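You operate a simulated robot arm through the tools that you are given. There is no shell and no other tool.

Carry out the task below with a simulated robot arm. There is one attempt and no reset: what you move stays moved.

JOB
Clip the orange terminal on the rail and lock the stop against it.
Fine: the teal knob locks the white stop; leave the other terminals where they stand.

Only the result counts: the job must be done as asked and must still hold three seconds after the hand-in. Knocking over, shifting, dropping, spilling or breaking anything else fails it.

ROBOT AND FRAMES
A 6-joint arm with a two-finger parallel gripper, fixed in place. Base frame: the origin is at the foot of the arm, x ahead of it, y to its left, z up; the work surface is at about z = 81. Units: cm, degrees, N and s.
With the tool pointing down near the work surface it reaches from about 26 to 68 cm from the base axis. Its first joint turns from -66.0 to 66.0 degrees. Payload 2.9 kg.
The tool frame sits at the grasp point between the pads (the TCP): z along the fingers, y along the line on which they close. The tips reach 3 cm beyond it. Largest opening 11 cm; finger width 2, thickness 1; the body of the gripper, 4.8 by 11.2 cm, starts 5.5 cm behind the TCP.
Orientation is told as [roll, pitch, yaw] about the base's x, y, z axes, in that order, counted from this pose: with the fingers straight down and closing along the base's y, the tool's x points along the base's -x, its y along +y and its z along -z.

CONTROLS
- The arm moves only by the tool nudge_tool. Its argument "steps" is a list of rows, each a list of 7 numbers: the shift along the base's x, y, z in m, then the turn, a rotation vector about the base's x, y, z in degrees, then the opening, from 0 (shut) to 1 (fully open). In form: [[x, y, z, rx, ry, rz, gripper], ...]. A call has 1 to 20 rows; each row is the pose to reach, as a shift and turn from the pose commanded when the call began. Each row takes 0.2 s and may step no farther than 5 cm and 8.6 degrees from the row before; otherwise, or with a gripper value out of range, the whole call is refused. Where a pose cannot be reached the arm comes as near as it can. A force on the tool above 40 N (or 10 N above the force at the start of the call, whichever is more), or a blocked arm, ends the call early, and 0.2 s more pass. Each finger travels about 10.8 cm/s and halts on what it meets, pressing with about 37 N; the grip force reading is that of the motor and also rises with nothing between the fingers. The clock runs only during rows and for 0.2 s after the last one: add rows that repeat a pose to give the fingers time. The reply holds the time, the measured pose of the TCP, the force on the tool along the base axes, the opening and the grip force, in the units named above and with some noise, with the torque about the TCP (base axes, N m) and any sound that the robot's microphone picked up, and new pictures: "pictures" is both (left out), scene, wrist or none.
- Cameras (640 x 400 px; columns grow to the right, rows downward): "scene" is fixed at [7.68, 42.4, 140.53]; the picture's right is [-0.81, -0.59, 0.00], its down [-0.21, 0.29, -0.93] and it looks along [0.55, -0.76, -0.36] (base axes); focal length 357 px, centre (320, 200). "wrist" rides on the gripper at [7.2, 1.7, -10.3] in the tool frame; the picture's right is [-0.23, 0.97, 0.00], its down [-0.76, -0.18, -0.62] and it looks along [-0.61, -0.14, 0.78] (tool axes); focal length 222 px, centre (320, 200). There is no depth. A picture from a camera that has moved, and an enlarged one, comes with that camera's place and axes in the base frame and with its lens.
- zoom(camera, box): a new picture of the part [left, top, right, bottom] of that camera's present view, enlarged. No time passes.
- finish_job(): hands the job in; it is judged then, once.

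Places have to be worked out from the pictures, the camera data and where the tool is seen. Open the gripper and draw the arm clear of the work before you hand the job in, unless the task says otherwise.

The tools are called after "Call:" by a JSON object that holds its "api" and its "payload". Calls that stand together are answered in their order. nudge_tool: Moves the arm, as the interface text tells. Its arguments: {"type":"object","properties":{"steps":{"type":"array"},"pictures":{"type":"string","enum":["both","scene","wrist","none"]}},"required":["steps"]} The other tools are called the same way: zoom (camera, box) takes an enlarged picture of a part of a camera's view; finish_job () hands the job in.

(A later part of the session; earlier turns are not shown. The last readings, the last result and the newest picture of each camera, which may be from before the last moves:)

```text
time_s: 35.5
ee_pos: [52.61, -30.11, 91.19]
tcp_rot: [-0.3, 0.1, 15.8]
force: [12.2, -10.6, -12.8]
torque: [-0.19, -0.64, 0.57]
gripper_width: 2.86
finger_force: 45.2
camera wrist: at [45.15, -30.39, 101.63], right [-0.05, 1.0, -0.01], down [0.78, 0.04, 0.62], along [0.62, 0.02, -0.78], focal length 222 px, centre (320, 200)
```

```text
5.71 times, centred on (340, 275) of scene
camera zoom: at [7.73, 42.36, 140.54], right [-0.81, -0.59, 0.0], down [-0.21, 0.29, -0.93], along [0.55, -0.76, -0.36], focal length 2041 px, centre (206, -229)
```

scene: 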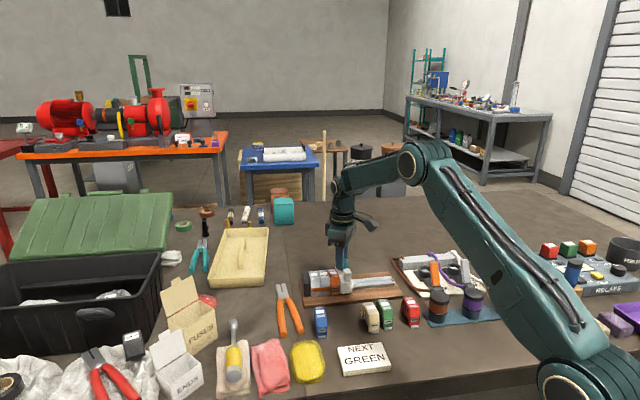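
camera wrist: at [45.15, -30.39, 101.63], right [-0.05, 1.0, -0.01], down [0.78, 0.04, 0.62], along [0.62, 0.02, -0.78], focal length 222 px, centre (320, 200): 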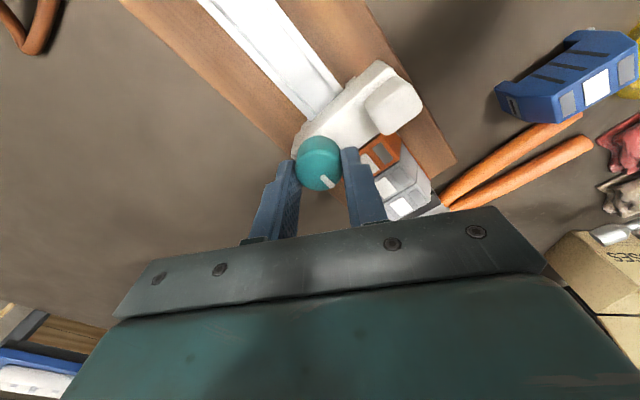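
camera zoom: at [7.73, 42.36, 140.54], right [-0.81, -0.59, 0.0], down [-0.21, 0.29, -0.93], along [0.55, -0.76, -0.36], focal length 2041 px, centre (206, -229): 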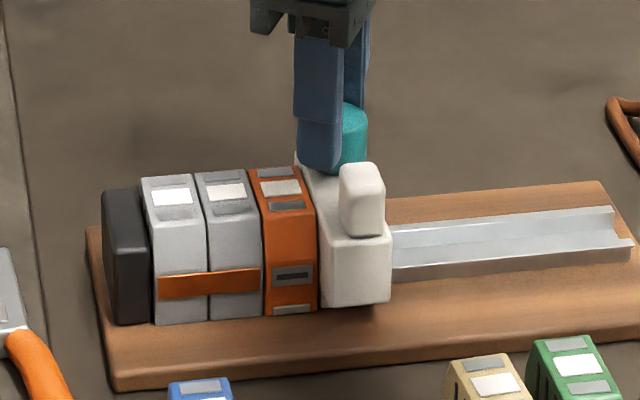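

The knob turned about 12° of the 28° I commanded, and the rest slipped, with a resisting torque of 0.57 N·m. I'll recentre slightly to take off the side load and turn a bit more, to see whether it moves or is at a stop.

Call:
{"api": "nudge_tool", "payload": {"steps": [[-0.0008, 0.0008, 0.0005, 0, 0, 0, 0.1], [-0.0008, 0.0008, 0.0005, 0, 0, -3, 0.1], [-0.0008, 0.0008, 0.0005, 0, 0, -6, 0.1], [-0.0008, 0.0008, 0.0005, 0, 0, -9, 0.1], [-0.0008, 0.0008, 0.0005, 0, 0, -12, 0.1], [-0.0008, 0.0008, 0.0005, 0, 0, -15, 0.1]]}}

Call:
{"api": "zoom", "payload": {"camera": "wrist", "box": [220, 60, 420, 220]}}

Call:
{"api": "zoom", "payload": {"camera": "scene", "box": [300, 240, 380, 310]}}

```text
time_s: 36.9
ee_pos: [52.35, -30.11, 91.22]
tcp_rot: [-0.3, 0.1, 0.7]
force: [7.4, -22.5, 0.6]
torque: [-0.49, -0.29, 0.51]
gripper_width: 2.84
finger_force: 45.1
camera wrist: at [45.13, -28.47, 101.72], right [0.22, 0.98, -0.01], down [0.76, -0.17, 0.62], along [0.61, -0.14, -0.78], focal length 222 px, centre (320, 200)
```

scene: 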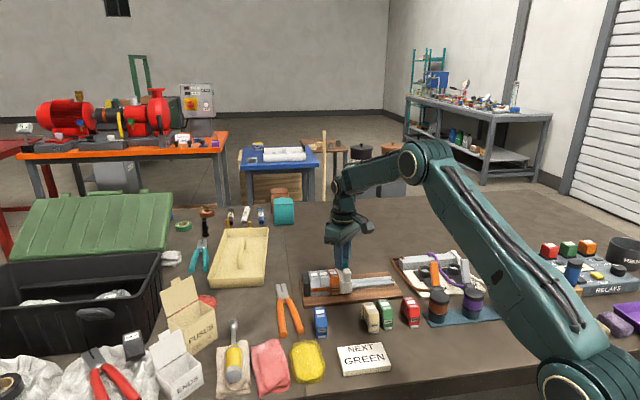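
wrist: 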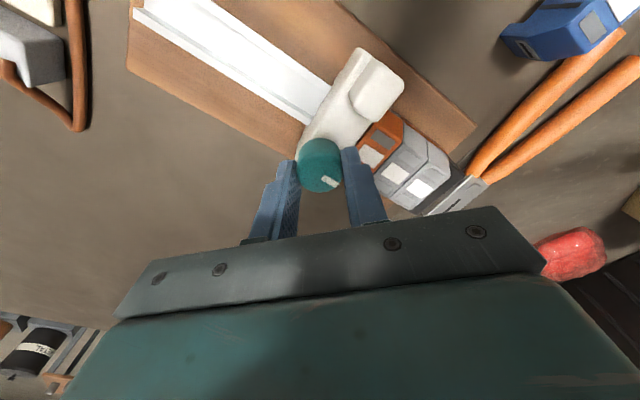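

```text
2.50 times, centred on (320, 140) of wrist
camera zoom: at [45.13, -28.47, 101.72], right [0.22, 0.98, -0.01], down [0.76, -0.17, 0.62], along [0.61, -0.14, -0.78], focal length 555 px, centre (320, 350)
```

zoom: 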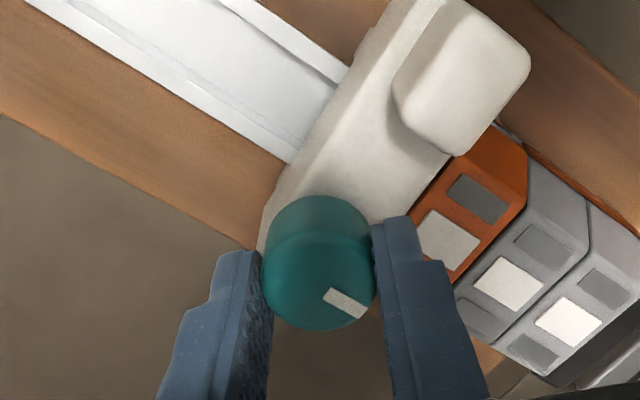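

```text
5.71 times, centred on (340, 275) of scene
camera zoom: at [7.7, 42.35, 140.55], right [-0.81, -0.59, 0.0], down [-0.21, 0.29, -0.93], along [0.55, -0.76, -0.36], focal length 2041 px, centre (206, -229)
```

zoom: 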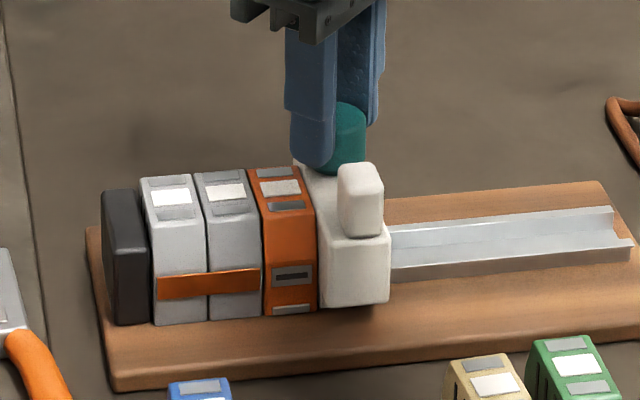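

The knob turned only about 12–14° clockwise in total and now just slips, so it's either tight or at an end stop. To find out whether it has locked, I'll pull the stop gently back along the rail while still gripping the knob and watch the resistance. It slid at around 8–11 N before.

Call:
{"api": "nudge_tool", "payload": {"steps": [[-0.0012, -0.0002, 0, 0, 0, 0, 0.1], [-0.0019, -0.0009, 0, 0, 0, 0, 0.1], [-0.0027, -0.0016, 0, 0, 0, 0, 0.1], [-0.0034, -0.0023, 0, 0, 0, 0, 0.1]]}}

Call:
{"api": "zoom", "payload": {"camera": "scene", "box": [300, 240, 380, 310]}}

Call:
{"api": "zoom", "payload": {"camera": "wrist", "box": [220, 60, 420, 220]}}

```text
time_s: 37.9
ee_pos: [52.13, -30.2, 91.29]
tcp_rot: [-0.4, -0.3, 0.9]
force: [19.0, -15.1, 2.7]
torque: [-0.27, -0.64, 0.0]
gripper_width: 2.86
finger_force: 44.9
camera wrist: at [44.95, -28.58, 101.68], right [0.21, 0.98, -0.01], down [0.76, -0.16, 0.63], along [0.61, -0.14, -0.78], focal length 222 px, centre (320, 200)
```

scene: 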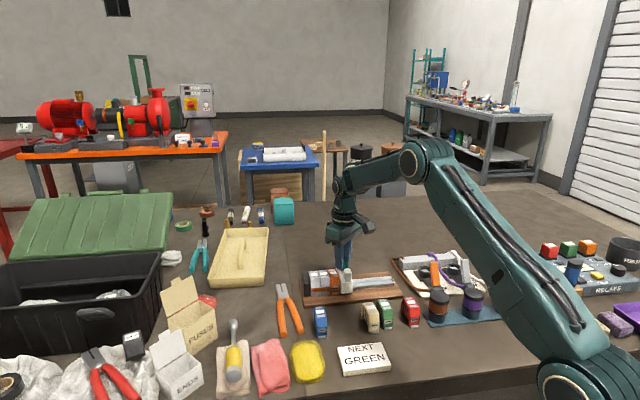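
wrist: 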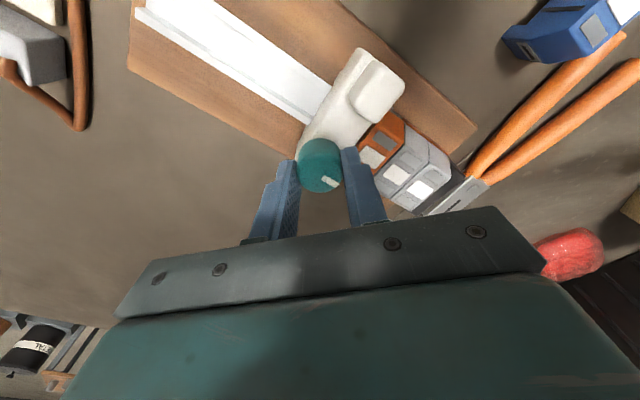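

```text
5.71 times, centred on (340, 275) of scene
camera zoom: at [7.72, 42.36, 140.54], right [-0.81, -0.59, 0.0], down [-0.21, 0.29, -0.93], along [0.55, -0.76, -0.36], focal length 2041 px, centre (206, -229)
```

zoom: 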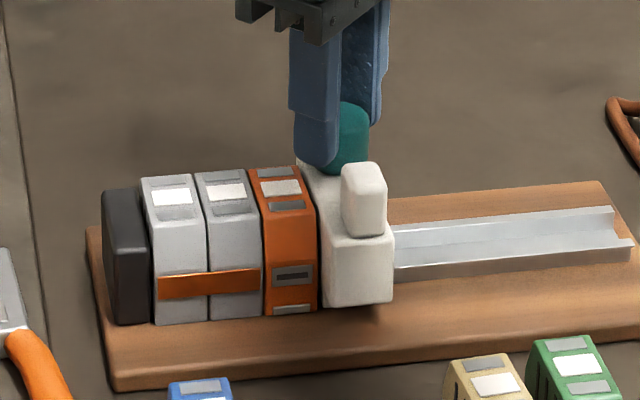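

```text
2.50 times, centred on (320, 140) of wrist
camera zoom: at [44.95, -28.58, 101.68], right [0.21, 0.98, -0.01], down [0.76, -0.16, 0.63], along [0.61, -0.14, -0.78], focal length 555 px, centre (320, 350)
```

zoom: 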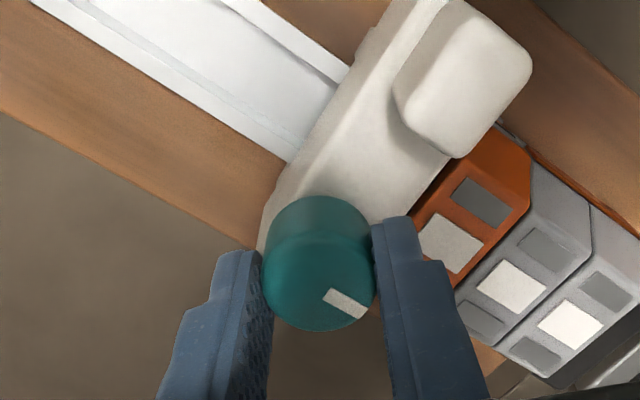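

Pulled back, the stop slides about 2 mm with almost no resistance, so it is not locked. Some of the resistance came from my own side load of about 24 N. I'll push back into contact, centre on the knob to take off that load, and try the clockwise turn again slowly.

Call:
{"api": "nudge_tool", "payload": {"steps": [[0.0014, -0.0014, 0, 0, 0, 0, 0.1], [0.0028, 0.0, 0, 0, 0, 0, 0.1], [0.0039, 0.001, 0, 0, 0, 0, 0.1], [0.0039, 0.001, 0, 0, 0, 0, 0.1]], "pictures": "none"}}

```text
time_s: 38.9
ee_pos: [52.37, -30.06, 91.21]
tcp_rot: [-0.2, 0.1, 0.8]
force: [2.8, -11.0, 18.1]
torque: [-0.28, -0.08, 0.06]
gripper_width: 2.83
finger_force: 44.5
```

Call:
{"api": "nudge_tool", "payload": {"steps": [[0.0007, -0.0007, 0.001, 0, 0, 0, 0.1], [0.0007, -0.0007, 0.0015, 0, 0, -2, 0.1], [0.0007, -0.0007, 0.0015, 0, 0, -4, 0.1], [0.0007, -0.0007, 0.0015, 0, 0, -6, 0.1], [0.0007, -0.0007, 0.0015, 0, 0, -8, 0.1], [0.0007, -0.0007, 0.0015, 0, 0, -10, 0.1]], "pictures": "wrist"}}

Call:
{"api": "zoom", "payload": {"camera": "wrist", "box": [220, 60, 420, 220]}}

```text
time_s: 40.3
ee_pos: [52.33, -30.09, 91.27]
tcp_rot: [-0.2, 0.3, -9.2]
force: [4.2, -10.6, 0.9]
torque: [-0.29, -0.17, 0.55]
gripper_width: 2.83
finger_force: 44.4
camera wrist: at [45.64, -27.32, 101.74], right [0.38, 0.92, 0.0], down [0.73, -0.3, 0.62], along [0.57, -0.24, -0.78], focal length 222 px, centre (320, 200)
```

wrist: 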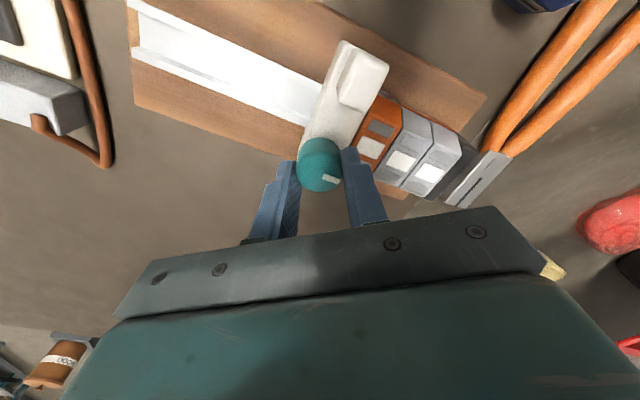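

```text
2.50 times, centred on (320, 140) of wrist
camera zoom: at [45.64, -27.32, 101.74], right [0.38, 0.92, 0.0], down [0.73, -0.3, 0.62], along [0.57, -0.24, -0.78], focal length 555 px, centre (320, 350)
```

zoom: 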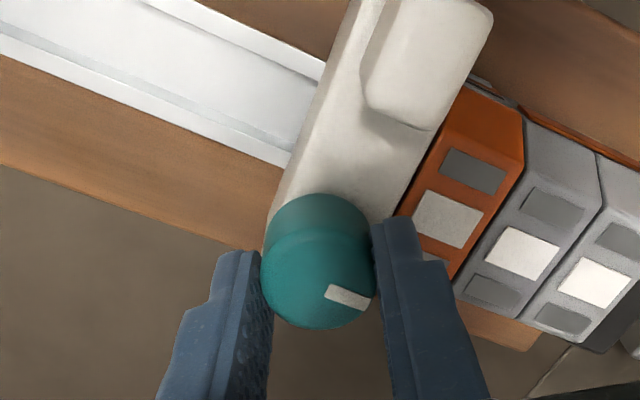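

Clockwise is blocked: the mark stays at about 40° while the pads slip at 0.55 N·m, and the stop isn't locked there. I'll try counter-clockwise.

Call:
{"api": "nudge_tool", "payload": {"steps": [[0, 0, 0, 0, 0, 4, 0.1], [0, 0, 0, 0, 0, 8, 0.1], [0, 0, 0, 0, 0, 12, 0.1], [0, 0, 0, 0, 0, 16, 0.1], [0, 0, 0, 0, 0, 20, 0.1], [0, 0, 0, 0, 0, 24, 0.1], [0, 0, 0, 0, 0, 28, 0.1], [0, 0, 0, 0, 0, 32, 0.1]], "pictures": "wrist"}}

Call:
{"api": "zoom", "payload": {"camera": "wrist", "box": [220, 60, 420, 220]}}

```text
time_s: 42.1
ee_pos: [52.44, -30.03, 91.25]
tcp_rot: [0.0, 0.3, 23.0]
force: [-3.6, -4.6, -5.2]
torque: [-0.19, 0.38, 0.04]
gripper_width: 2.82
finger_force: 44.7
camera wrist: at [45.18, -31.36, 101.75], right [-0.17, 0.99, 0.0], down [0.77, 0.14, 0.62], along [0.61, 0.1, -0.78], focal length 222 px, centre (320, 200)
```

wrist: 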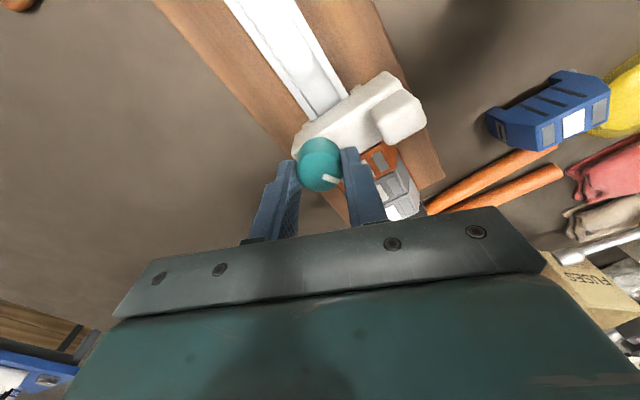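

```text
2.50 times, centred on (320, 140) of wrist
camera zoom: at [45.18, -31.36, 101.75], right [-0.17, 0.99, 0.0], down [0.77, 0.14, 0.62], along [0.61, 0.1, -0.78], focal length 555 px, centre (320, 350)
```

zoom: 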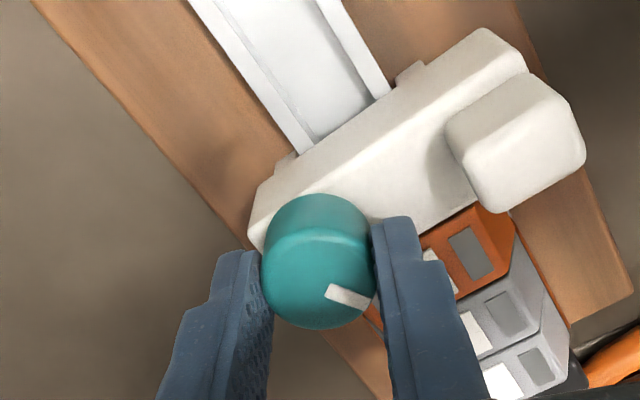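

Counter-clockwise the knob follows freely, with no slip and only 0.04 N·m, so that's the locking direction. I'll keep turning that way and watch the torque.

Call:
{"api": "nudge_tool", "payload": {"steps": [[0, 0, 0, 0, 0, 5, 0.1], [0, 0, 0, 0, 0, 10, 0.1], [0, 0, 0, 0, 0, 15, 0.1], [0, 0, 0, 0, 0, 20, 0.1], [0, 0, 0, 0, 0, 25, 0.1], [0, 0, 0, 0, 0, 30, 0.1], [0, 0, 0, 0, 0, 35, 0.1], [0, 0, 0, 0, 0, 40, 0.1], [0, 0, 0, 0, 0, 45, 0.1]], "pictures": "wrist"}}

Call:
{"api": "zoom", "payload": {"camera": "wrist", "box": [220, 60, 420, 220]}}

```text
time_s: 44.1
ee_pos: [52.33, -30.14, 91.35]
tcp_rot: [0.2, 0.1, 68.0]
force: [-16.5, 9.7, -3.8]
torque: [0.03, 0.55, -0.02]
gripper_width: 2.85
finger_force: 45.4
camera wrist: at [48.17, -36.14, 101.74], right [-0.82, 0.58, 0.0], down [0.45, 0.64, 0.62], along [0.36, 0.51, -0.78], focal length 222 px, centre (320, 200)
```

wrist: 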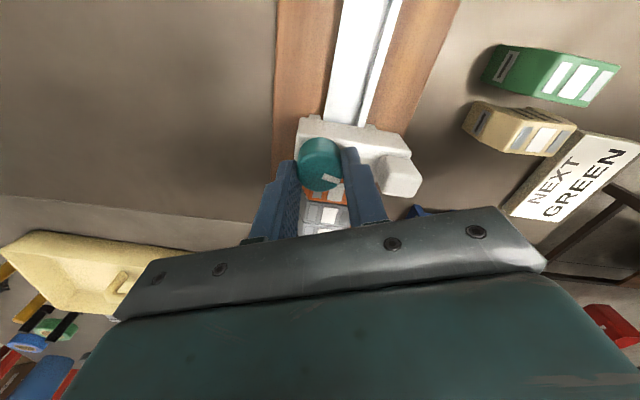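

```text
2.50 times, centred on (320, 140) of wrist
camera zoom: at [48.17, -36.14, 101.74], right [-0.82, 0.58, 0.0], down [0.45, 0.64, 0.62], along [0.36, 0.51, -0.78], focal length 555 px, centre (320, 350)
```

zoom: 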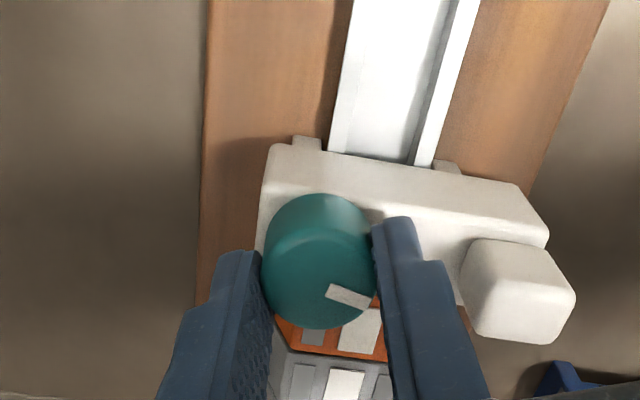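

Still free: the mark is now at about 117°, with no torque. I'll take off the small side load and keep turning.

Call:
{"api": "nudge_tool", "payload": {"steps": [[-0.0008, 0.0009, 0, 0, 0, 4, 0.1], [-0.0008, 0.0009, 0, 0, 0, 9, 0.1], [-0.0008, 0.0009, 0, 0, 0, 14, 0.1], [-0.0008, 0.0009, 0, 0, 0, 19, 0.1], [-0.0008, 0.0009, 0, 0, 0, 24, 0.1], [-0.0008, 0.0009, 0, 0, 0, 29, 0.1], [-0.0008, 0.0009, 0, 0, 0, 34, 0.1], [-0.0008, 0.0009, 0, 0, 0, 39, 0.1], [-0.0008, 0.0009, 0, 0, 0, 44, 0.1]]}}

Call:
{"api": "zoom", "payload": {"camera": "wrist", "box": [220, 60, 420, 220]}}

Call:
{"api": "zoom", "payload": {"camera": "scene", "box": [300, 240, 380, 310]}}

```text
time_s: 46.1
ee_pos: [52.32, -30.13, 91.36]
tcp_rot: [-0.2, 0.2, 111.7]
force: [-15.6, 1.2, 0.7]
torque: [-0.1, 0.43, -0.64]
gripper_width: 2.8
finger_force: 45.0
camera wrist: at [53.44, -37.48, 101.89], right [-0.99, -0.15, 0.0], down [-0.12, 0.77, 0.62], along [-0.09, 0.61, -0.78], focal length 222 px, centre (320, 200)
```

scene: 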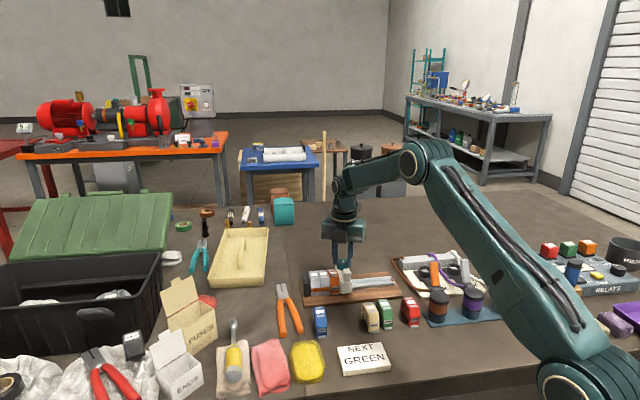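
wrist: 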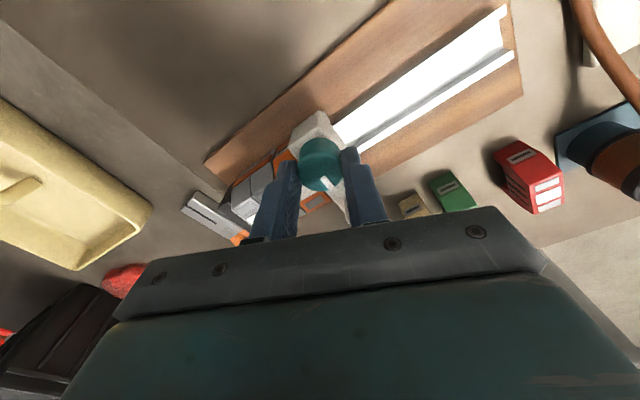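

```text
2.50 times, centred on (320, 140) of wrist
camera zoom: at [53.44, -37.48, 101.89], right [-0.99, -0.15, 0.0], down [-0.12, 0.77, 0.62], along [-0.09, 0.61, -0.78], focal length 555 px, centre (320, 350)
```

zoom: 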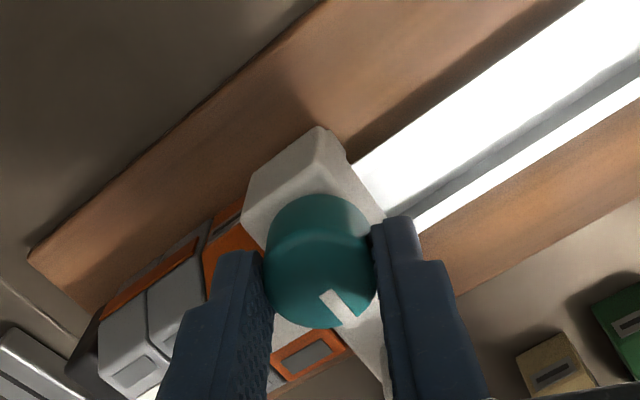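

```text
5.71 times, centred on (340, 275) of scene
camera zoom: at [7.64, 42.4, 140.53], right [-0.81, -0.59, 0.0], down [-0.21, 0.29, -0.93], along [0.55, -0.76, -0.36], focal length 2041 px, centre (206, -229)
```

zoom: 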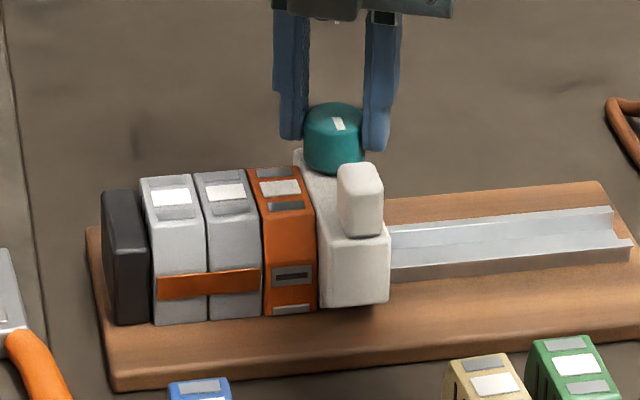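

Counter-clockwise it came to an end stop at 0.64 N·m after about 100° of travel. The mark has gone from along the rail to across it, which looks like a quarter-turn lock. I'll check with a modest backward pull.

Call:
{"api": "nudge_tool", "payload": {"steps": [[-0.0007, -0.0007, 0, 0, 0, -3, 0.1], [-0.0014, -0.0014, 0, 0, 0, -3, 0.1], [-0.002, -0.0019, 0, 0, 0, -3, 0.1], [-0.002, -0.0019, 0, 0, 0, -3, 0.1]]}}

Call:
{"api": "zoom", "payload": {"camera": "scene", "box": [300, 240, 380, 310]}}

```text
time_s: 47.1
ee_pos: [52.22, -30.17, 91.45]
tcp_rot: [-0.3, 0.2, 108.9]
force: [-3.0, 4.2, 5.7]
torque: [0.22, 0.01, 0.01]
gripper_width: 2.86
finger_force: 44.4
camera wrist: at [52.93, -37.6, 101.9], right [-0.99, -0.1, -0.01], down [-0.08, 0.78, 0.62], along [-0.06, 0.62, -0.78], focal length 222 px, centre (320, 200)
```

scene: 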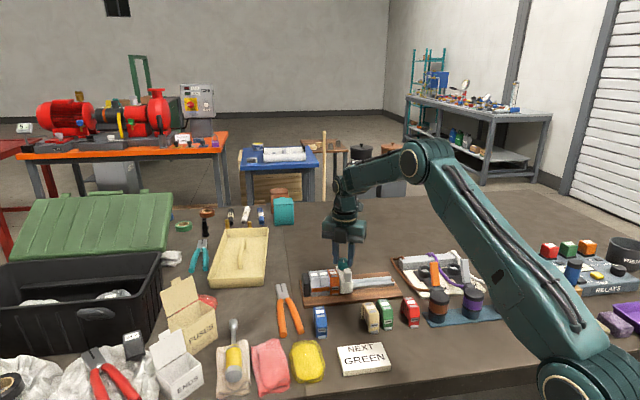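
wrist: 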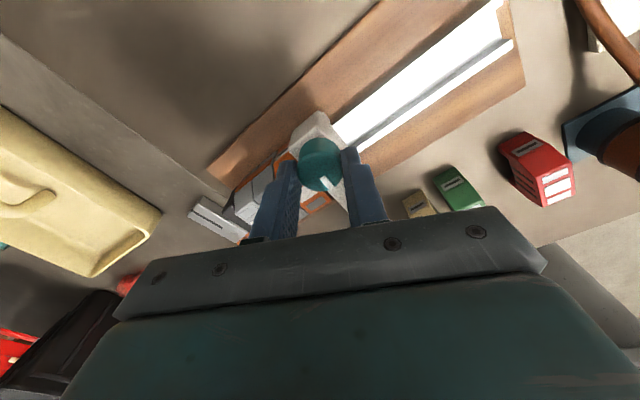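

```text
5.71 times, centred on (340, 275) of scene
camera zoom: at [7.66, 42.42, 140.53], right [-0.81, -0.59, 0.0], down [-0.21, 0.29, -0.93], along [0.55, -0.76, -0.36], focal length 2041 px, centre (206, -229)
```

zoom: 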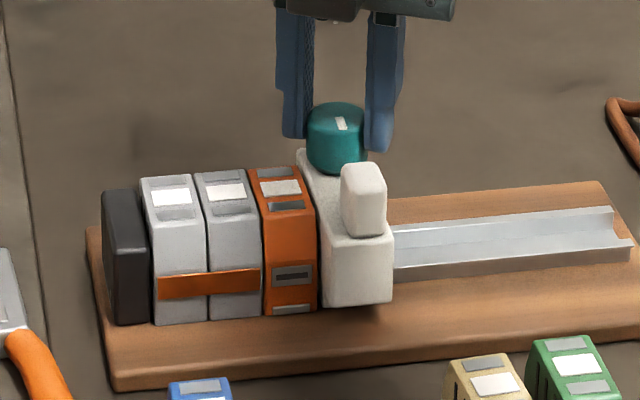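

The stop still seems to follow by 1–2 mm, but it may only be tilting, since I'm pulling at knob height. I'll pull 3 mm more and compare closely to tell sliding from tilting.

Call:
{"api": "nudge_tool", "payload": {"steps": [[-0.0007, -0.0007, 0, 0, 0, 0, 0.1], [-0.0014, -0.0014, 0, 0, 0, 0, 0.1], [-0.0022, -0.0021, 0, 0, 0, 0, 0.1], [-0.0022, -0.0021, 0, 0, 0, 0, 0.1]], "pictures": "scene"}}

Call:
{"api": "zoom", "payload": {"camera": "scene", "box": [300, 240, 380, 310]}}

```text
time_s: 48.1
ee_pos: [52.04, -30.46, 91.42]
tcp_rot: [-0.2, 0.4, 108.8]
force: [-3.6, 4.0, 12.0]
torque: [0.14, 0.19, 0.02]
gripper_width: 2.84
finger_force: 45.5
```

scene: 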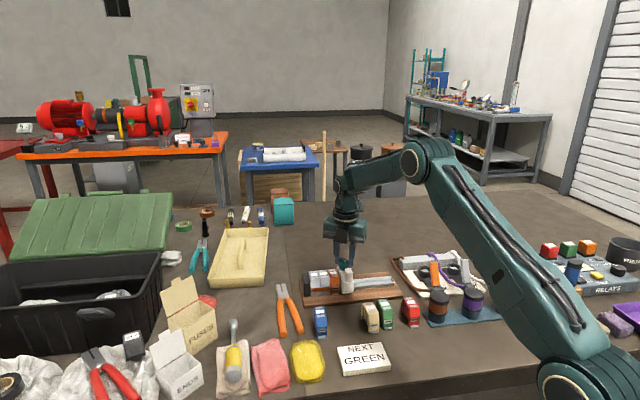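

```text
5.71 times, centred on (340, 275) of scene
camera zoom: at [7.65, 42.42, 140.53], right [-0.81, -0.59, 0.0], down [-0.21, 0.29, -0.93], along [0.55, -0.76, -0.36], focal length 2041 px, centre (206, -229)
```

zoom: 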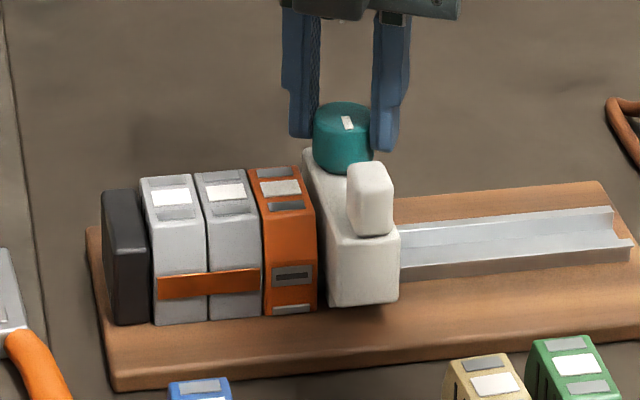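

The stop slid another 2 mm with almost no force, so it isn't locked in this state. I did unwind the knob 3° before pulling. I'll push the stop back into contact, hold the counter-clockwise torque, and repeat the test without unwinding.

Call:
{"api": "nudge_tool", "payload": {"steps": [[0.0014, 0.0014, 0, 0, 0, 0, 0.1], [0.0029, 0.0028, 0, 0, 0, 0, 0.1], [0.0042, 0.004, 0, 0, 0, 0, 0.1], [0.005, 0.0048, 0, 0, 0, 0, 0.1], [0.005, 0.0048, 0, 0, 0, 3, 0.1], [0.005, 0.0048, 0, 0, 0, 6, 0.1], [0.005, 0.0048, 0, 0, 0, 9, 0.1], [0.005, 0.0048, 0, 0, 0, 12, 0.1]]}}

Call:
{"api": "zoom", "payload": {"camera": "wrist", "box": [220, 60, 420, 220]}}

Call:
{"api": "zoom", "payload": {"camera": "scene", "box": [300, 240, 380, 310]}}

```text
time_s: 49.9
ee_pos: [52.34, -29.94, 91.4]
tcp_rot: [0.0, 0.0, 120.7]
force: [-24.4, -7.9, 19.1]
torque: [-0.32, 0.76, -0.43]
gripper_width: 2.79
finger_force: 45.1
camera wrist: at [54.53, -37.1, 101.8], right [-0.95, -0.3, 0.0], down [-0.24, 0.75, 0.62], along [-0.19, 0.59, -0.78], focal length 222 px, centre (320, 200)
```

scene: 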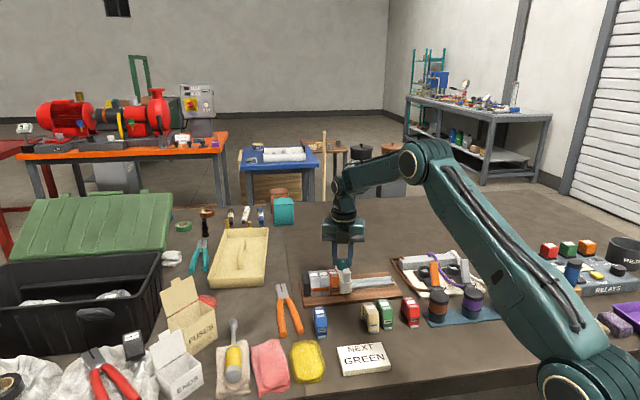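
wrist: 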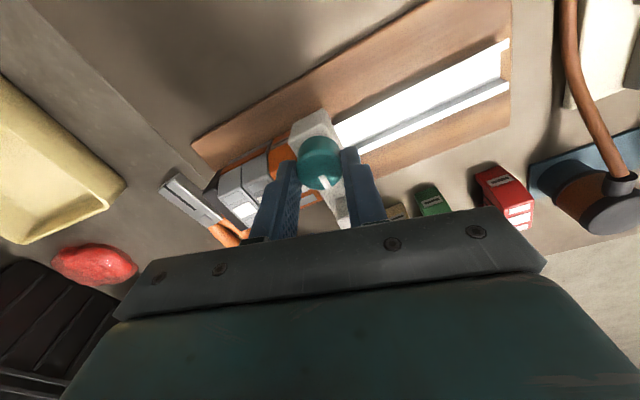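

```text
2.50 times, centred on (320, 140) of wrist
camera zoom: at [54.53, -37.1, 101.8], right [-0.95, -0.3, 0.0], down [-0.24, 0.75, 0.62], along [-0.19, 0.59, -0.78], focal length 555 px, centre (320, 350)
```

zoom: 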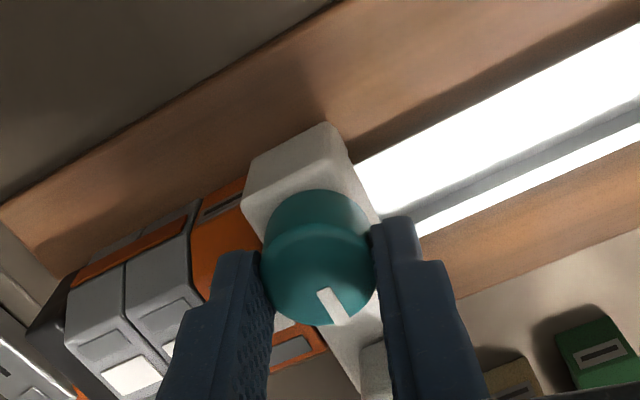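

```text
5.71 times, centred on (340, 275) of scene
camera zoom: at [7.59, 42.4, 140.54], right [-0.81, -0.59, 0.0], down [-0.21, 0.29, -0.93], along [0.55, -0.76, -0.36], focal length 2041 px, centre (206, -229)
```

zoom: 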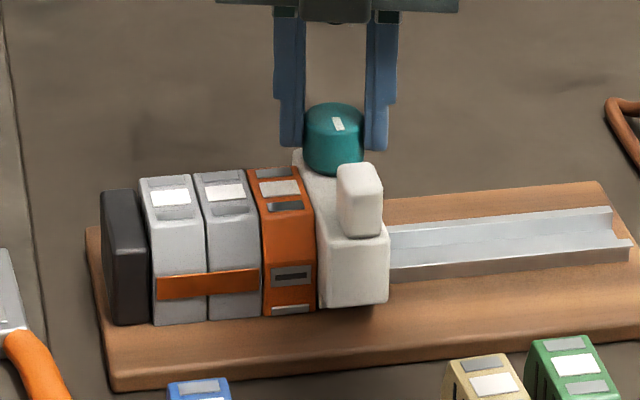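

The stop is back in contact with about 23 N of push, and the counter-clockwise torque is held. Now I'll pull back in steps without unwinding.

Call:
{"api": "nudge_tool", "payload": {"steps": [[-0.0011, -0.001, -0.001, 0, 0, 0, 0.1], [-0.0022, -0.0021, -0.001, 0, 0, 0, 0.1], [-0.0032, -0.0031, -0.001, 0, 0, 0, 0.1], [-0.0032, -0.0031, -0.001, 0, 0, 0, 0.1]], "pictures": "scene"}}

Call:
{"api": "zoom", "payload": {"camera": "scene", "box": [300, 240, 380, 310]}}

```text
time_s: 50.9
ee_pos: [52.31, -30.05, 91.42]
tcp_rot: [-0.3, 0.1, 121.2]
force: [-11.5, 12.6, 25.2]
torque: [0.34, 0.15, -0.05]
gripper_width: 2.83
finger_force: 45.3
```

scene: 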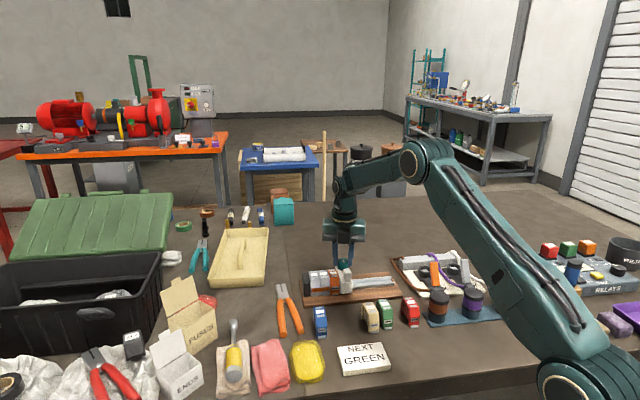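

```text
5.71 times, centred on (340, 275) of scene
camera zoom: at [7.61, 42.46, 140.52], right [-0.81, -0.59, 0.0], down [-0.21, 0.29, -0.93], along [0.55, -0.76, -0.36], focal length 2041 px, centre (206, -229)
```

zoom: 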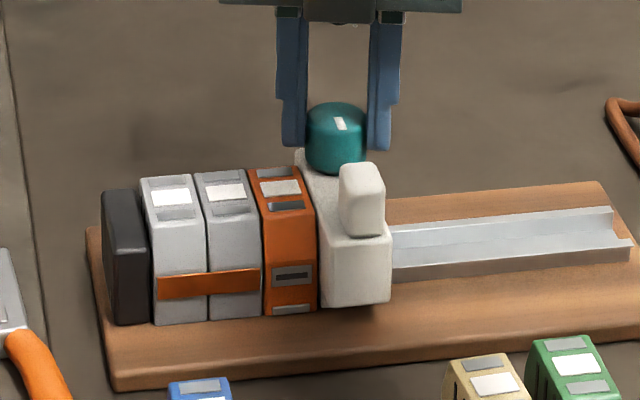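

Call:
{"api": "nudge_tool", "payload": {"steps": [[-0.0011, -0.001, 0.002, 0, 0, 0, 0.1], [-0.0022, -0.0021, 0.002, 0, 0, 0, 0.1], [-0.0022, -0.0021, 0.002, 0, 0, 0, 0.1]], "pictures": "scene"}}

Call:
{"api": "zoom", "payload": {"camera": "scene", "box": [300, 240, 380, 310]}}

```text
time_s: 51.7
ee_pos: [51.8, -30.38, 91.3]
tcp_rot: [-0.1, 0.2, 120.8]
force: [-8.6, 9.7, 9.0]
torque: [0.06, 0.01, 0.01]
gripper_width: 2.85
finger_force: 44.7
```

scene: 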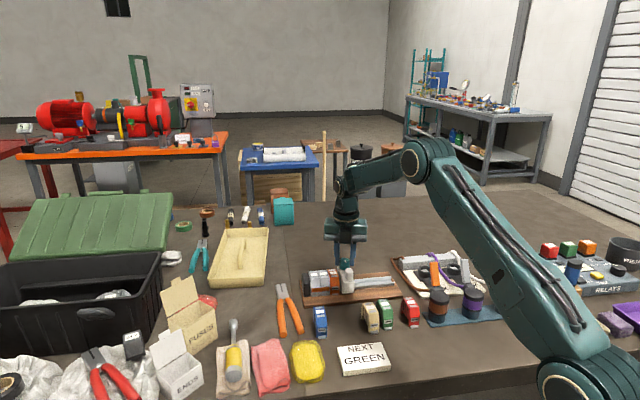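

```text
5.71 times, centred on (340, 275) of scene
camera zoom: at [7.64, 42.44, 140.52], right [-0.81, -0.59, 0.0], down [-0.21, 0.29, -0.93], along [0.55, -0.76, -0.36], focal length 2041 px, centre (206, -229)
```

zoom: 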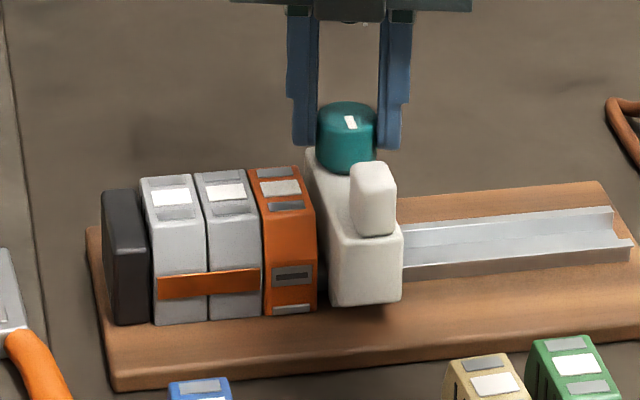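

Counter-clockwise is clearly the loose end: the stop slides freely there. So clockwise should be the locking side, and my earlier clockwise test was too short to be conclusive. I'll push the stop back into contact and turn clockwise all the way.

Call:
{"api": "nudge_tool", "payload": {"steps": [[0.001, 0.0028, 0.001, 0, 0, 0, 0.1], [0.0034, 0.005, 0.001, 0, 0, -4, 0.1], [0.0047, 0.0064, 0.001, 0, 0, -9, 0.1], [0.0047, 0.0064, 0.001, 0, 0, -14, 0.1], [0.0047, 0.0064, 0.001, 0, 0, -19, 0.1], [0.0047, 0.0064, 0.001, 0, 0, -24, 0.1], [0.0047, 0.0064, 0.001, 0, 0, -29, 0.1], [0.0047, 0.0064, 0.001, 0, 0, -34, 0.1], [0.0047, 0.0064, 0.001, 0, 0, -39, 0.1], [0.0047, 0.0064, 0.001, 0, 0, -44, 0.1], [0.0047, 0.0064, 0.001, 0, 0, -49, 0.1], [0.0047, 0.0064, 0.001, 0, 0, -54, 0.1]]}}

Call:
{"api": "zoom", "payload": {"camera": "scene", "box": [300, 240, 380, 310]}}

```text
time_s: 54.3
ee_pos: [52.44, -29.95, 91.46]
tcp_rot: [-0.1, 0.2, 66.6]
force: [-4.8, -20.2, -26.3]
torque: [-0.45, 0.05, 0.04]
gripper_width: 2.86
finger_force: 45.2
camera wrist: at [48.02, -35.93, 101.83], right [-0.8, 0.59, 0.0], down [0.47, 0.63, 0.62], along [0.37, 0.5, -0.78], focal length 222 px, centre (320, 200)
```

scene: 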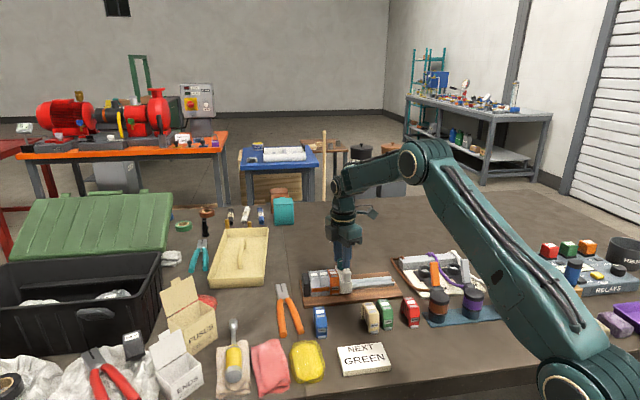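
wrist: 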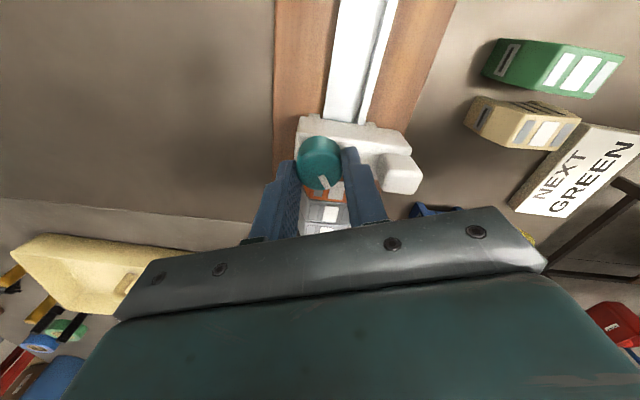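

```text
5.71 times, centred on (340, 275) of scene
camera zoom: at [7.71, 42.33, 140.55], right [-0.81, -0.59, 0.0], down [-0.21, 0.29, -0.93], along [0.55, -0.75, -0.36], focal length 2041 px, centre (206, -229)
```

zoom: 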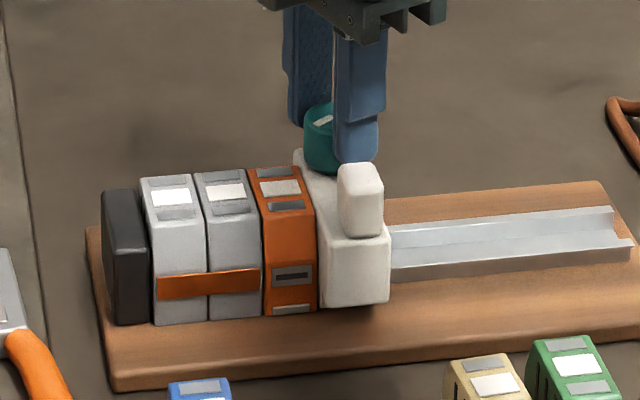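

Call:
{"api": "nudge_tool", "payload": {"steps": [[0.0007, -0.0008, -0.002, 0, 0, -4, 0.1], [0.0007, -0.0008, -0.0023, 0, 0, -9, 0.1], [0.0007, -0.0008, -0.0023, 0, 0, -14, 0.1], [0.0007, -0.0008, -0.0023, 0, 0, -19, 0.1], [0.0007, -0.0008, -0.0023, 0, 0, -24, 0.1], [0.0007, -0.0008, -0.0023, 0, 0, -29, 0.1], [0.0007, -0.0008, -0.0023, 0, 0, -34, 0.1], [0.0007, -0.0008, -0.0023, 0, 0, -38, 0.1]], "pictures": "wrist"}}

Call:
{"api": "zoom", "payload": {"camera": "wrist", "box": [220, 60, 420, 220]}}

```text
time_s: 56.1
ee_pos: [52.61, -29.88, 91.36]
tcp_rot: [-0.5, 0.1, 28.7]
force: [-6.9, -18.4, 1.2]
torque: [-0.52, 0.1, 0.36]
gripper_width: 2.85
finger_force: 44.6
camera wrist: at [45.4, -31.94, 101.81], right [-0.27, 0.96, -0.01], down [0.75, 0.21, 0.62], along [0.6, 0.16, -0.78], focal length 222 px, centre (320, 200)
```

wrist: 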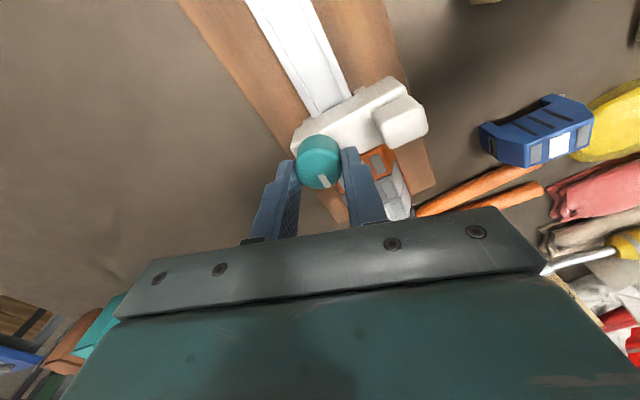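

```text
2.50 times, centred on (320, 140) of wrist
camera zoom: at [45.4, -31.94, 101.81], right [-0.27, 0.96, -0.01], down [0.75, 0.21, 0.62], along [0.6, 0.16, -0.78], focal length 555 px, centre (320, 350)
```

zoom: 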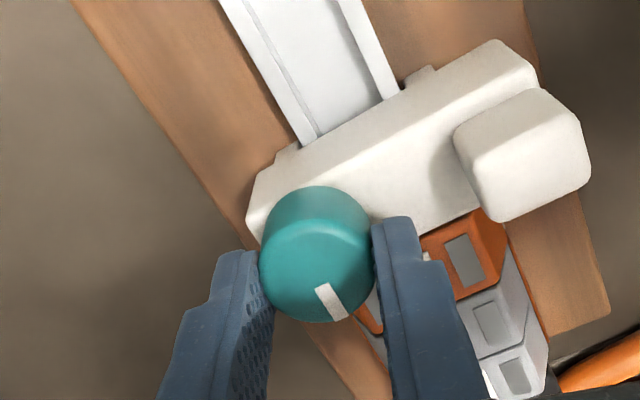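

Resistance starts at a mark angle of about 50°, close to where the knob began, and grows clockwise, like a clamp tightening. I'll relieve the side load and tighten slowly until the pads slip.

Call:
{"api": "nudge_tool", "payload": {"steps": [[0.0006, -0.0006, 0, 0, 0, 0, 0.05], [0.0006, -0.0006, 0, 0, 0, -2, 0.05], [0.0006, -0.0006, 0, 0, 0, -4, 0.05], [0.0006, -0.0006, 0, 0, 0, -6, 0.05], [0.0006, -0.0006, 0, 0, 0, -8, 0.05], [0.0006, -0.0006, 0, 0, 0, -10, 0.05], [0.0006, -0.0006, 0, 0, 0, -12, 0.05], [0.0006, -0.0006, 0, 0, 0, -14, 0.05], [0.0006, -0.0006, 0, 0, 0, -16, 0.05]], "pictures": "wrist"}}

Call:
{"api": "zoom", "payload": {"camera": "wrist", "box": [220, 60, 420, 220]}}

```text
time_s: 58.1
ee_pos: [52.6, -30.09, 91.34]
tcp_rot: [-0.5, 0.0, 12.9]
force: [13.4, -12.9, 8.5]
torque: [-0.3, -0.47, 0.7]
gripper_width: 2.82
finger_force: 45.3
camera wrist: at [45.2, -29.98, 101.8], right [0.0, 1.0, -0.01], down [0.78, 0.0, 0.62], along [0.62, -0.01, -0.78], focal length 222 px, centre (320, 200)
```

wrist: 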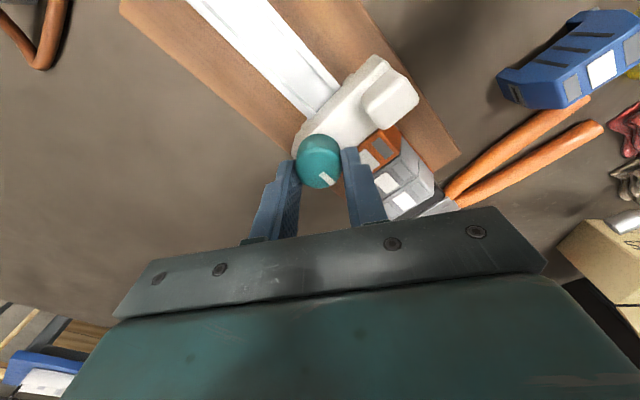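

```text
2.50 times, centred on (320, 140) of wrist
camera zoom: at [45.2, -29.98, 101.8], right [0.0, 1.0, -0.01], down [0.78, 0.0, 0.62], along [0.62, -0.01, -0.78], focal length 555 px, centre (320, 350)
```

zoom: 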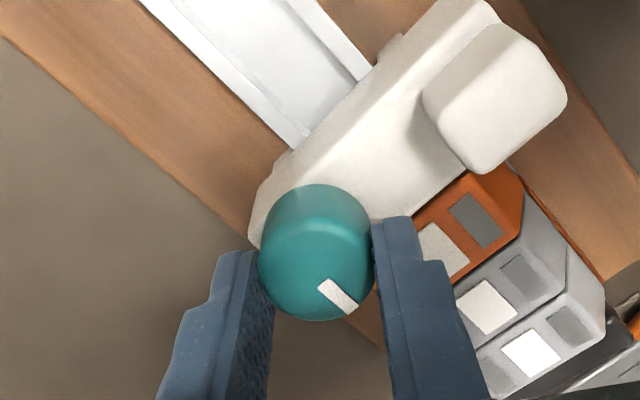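

The torque is 0.70 N·m with the mark at about 44°, pointing along the rail. Holding this, I'll do a proper pull test.

Call:
{"api": "nudge_tool", "payload": {"steps": [[-0.0011, -0.001, 0, 0, 0, 0, 0.05], [-0.0022, -0.0021, 0, 0, 0, 0, 0.05], [-0.0032, -0.0031, 0, 0, 0, 0, 0.05], [-0.0032, -0.0031, 0, 0, 0, 0, 0.05]], "pictures": "scene"}}

Call:
{"api": "zoom", "payload": {"camera": "scene", "box": [300, 240, 380, 310]}}

```text
time_s: 59.1
ee_pos: [52.26, -30.36, 91.32]
tcp_rot: [-0.3, 0.0, 12.8]
force: [10.7, -8.1, 13.5]
torque: [0.1, -0.98, 0.47]
gripper_width: 2.84
finger_force: 45.4
```

scene: 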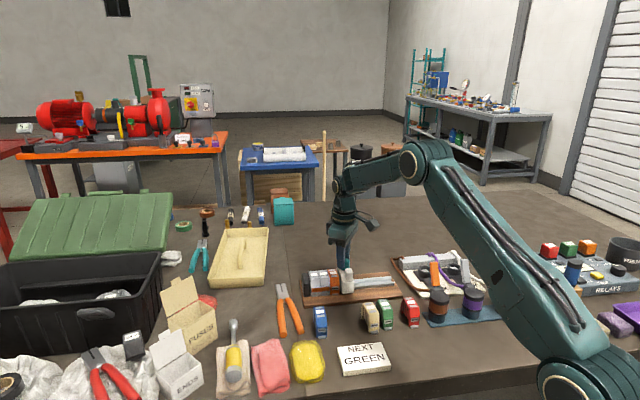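

```text
5.71 times, centred on (340, 275) of scene
camera zoom: at [7.68, 42.39, 140.53], right [-0.81, -0.59, 0.0], down [-0.21, 0.29, -0.93], along [0.55, -0.76, -0.36], focal length 2041 px, centre (206, -229)
```

zoom: 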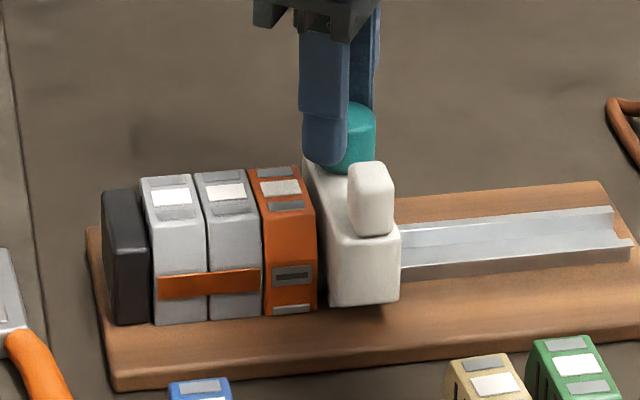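

It slid again, about 4 mm with only about 2 N of resistance, so the clockwise end doesn't lock it either. Before forcing anything, I'll let go of the knob, rise, and look at where it rests and how the stop is built.

Call:
{"api": "nudge_tool", "payload": {"steps": [[0, 0, 0, 0, 0, 0, 0.3], [0, 0, 0, 0, 0, 0, 0.42], [0, 0, 0.03, 0, 0, 3, 0.42], [0, 0, 0.06, 0, 0, 9, 0.42], [0, 0, 0.08, 0, 0, 15, 0.42], [0, 0, 0.08, 0, 0, 22, 0.42], [0, 0, 0.08, 0, 0, 30, 0.42], [0, 0, 0.08, 0, 0, 30, 0.42]]}}

Call:
{"api": "zoom", "payload": {"camera": "wrist", "box": [260, 60, 420, 190]}}

Call:
{"api": "zoom", "payload": {"camera": "scene", "box": [315, 250, 375, 300]}}

```text
time_s: 60.9
ee_pos: [52.18, -30.32, 99.39]
tcp_rot: [-0.2, 0.2, 42.9]
force: [0.2, 0.6, -0.3]
torque: [-0.01, 0.01, -0.01]
gripper_width: 4.61
finger_force: 0.0
camera wrist: at [45.77, -33.97, 109.79], right [-0.5, 0.87, 0.0], down [0.68, 0.39, 0.62], along [0.54, 0.31, -0.78], focal length 222 px, centre (320, 200)
```

scene: 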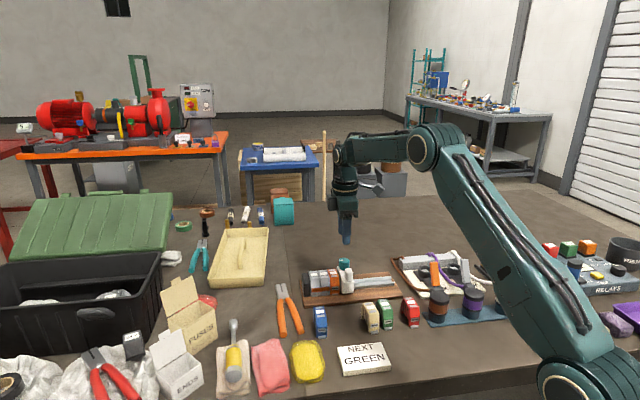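
wrist: 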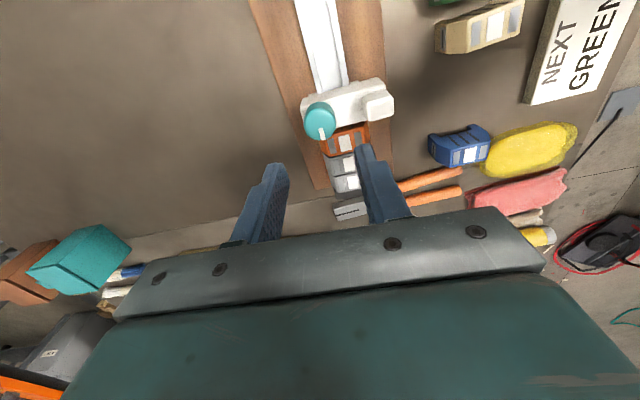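

```text
3.08 times, centred on (340, 125) of wrist
camera zoom: at [45.77, -33.97, 109.79], right [-0.5, 0.87, 0.0], down [0.68, 0.39, 0.62], along [0.54, 0.31, -0.78], focal length 684 px, centre (258, 431)
```

zoom: 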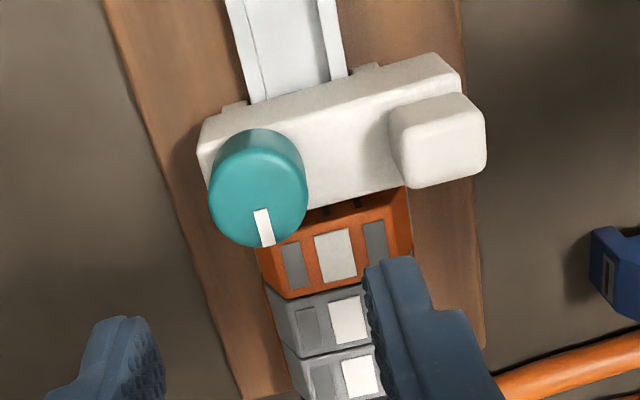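

```text
8.00 times, centred on (345, 275) of scene
camera zoom: at [7.68, 42.4, 140.53], right [-0.81, -0.59, 0.0], down [-0.21, 0.29, -0.93], along [0.55, -0.76, -0.36], focal length 2857 px, centre (120, -400)
```

zoom: 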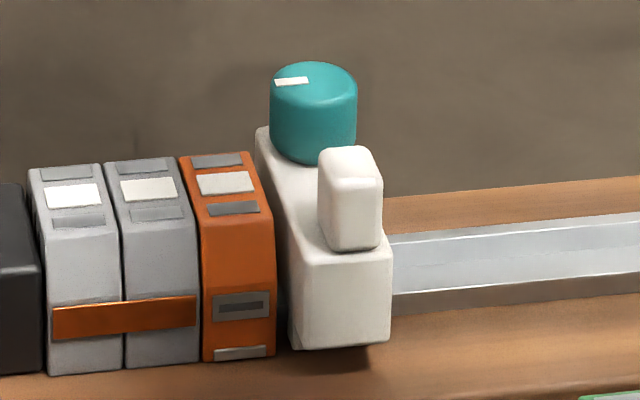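

The knob rests at about 43°, along the rail, and doesn't spring back. The stop has two small jaws next to the rail, so I'll look at those closely to see which knob direction closes them.

Call:
{"api": "zoom", "payload": {"camera": "wrist", "box": [290, 65, 410, 145]}}

Call:
{"api": "zoom", "payload": {"camera": "scene", "box": [335, 265, 371, 297]}}

```text
5.00 times, centred on (350, 105) of wrist
camera zoom: at [45.77, -33.97, 109.79], right [-0.5, 0.87, 0.0], down [0.68, 0.39, 0.62], along [0.54, 0.31, -0.78], focal length 1111 px, centre (170, 675)
```

zoom: 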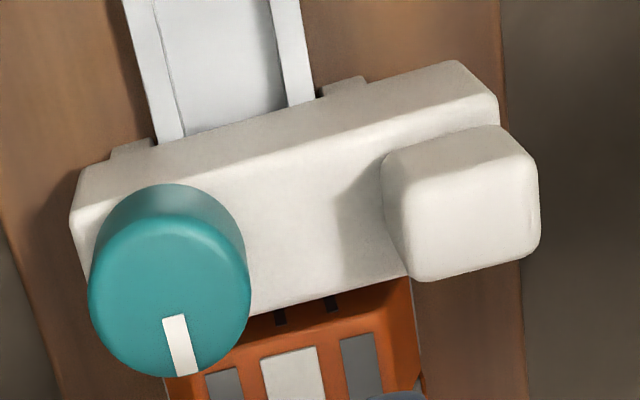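

```text
12.50 times, centred on (353, 281) of scene
camera zoom: at [7.68, 42.4, 140.53], right [-0.81, -0.59, 0.0], down [-0.21, 0.29, -0.93], along [0.55, -0.76, -0.36], focal length 4465 px, centre (-92, -812)
```

zoom: 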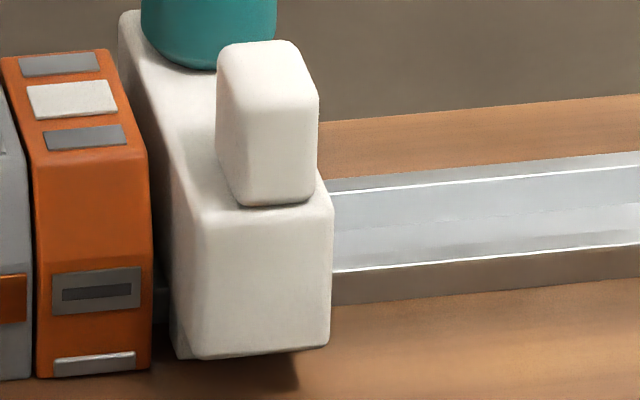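

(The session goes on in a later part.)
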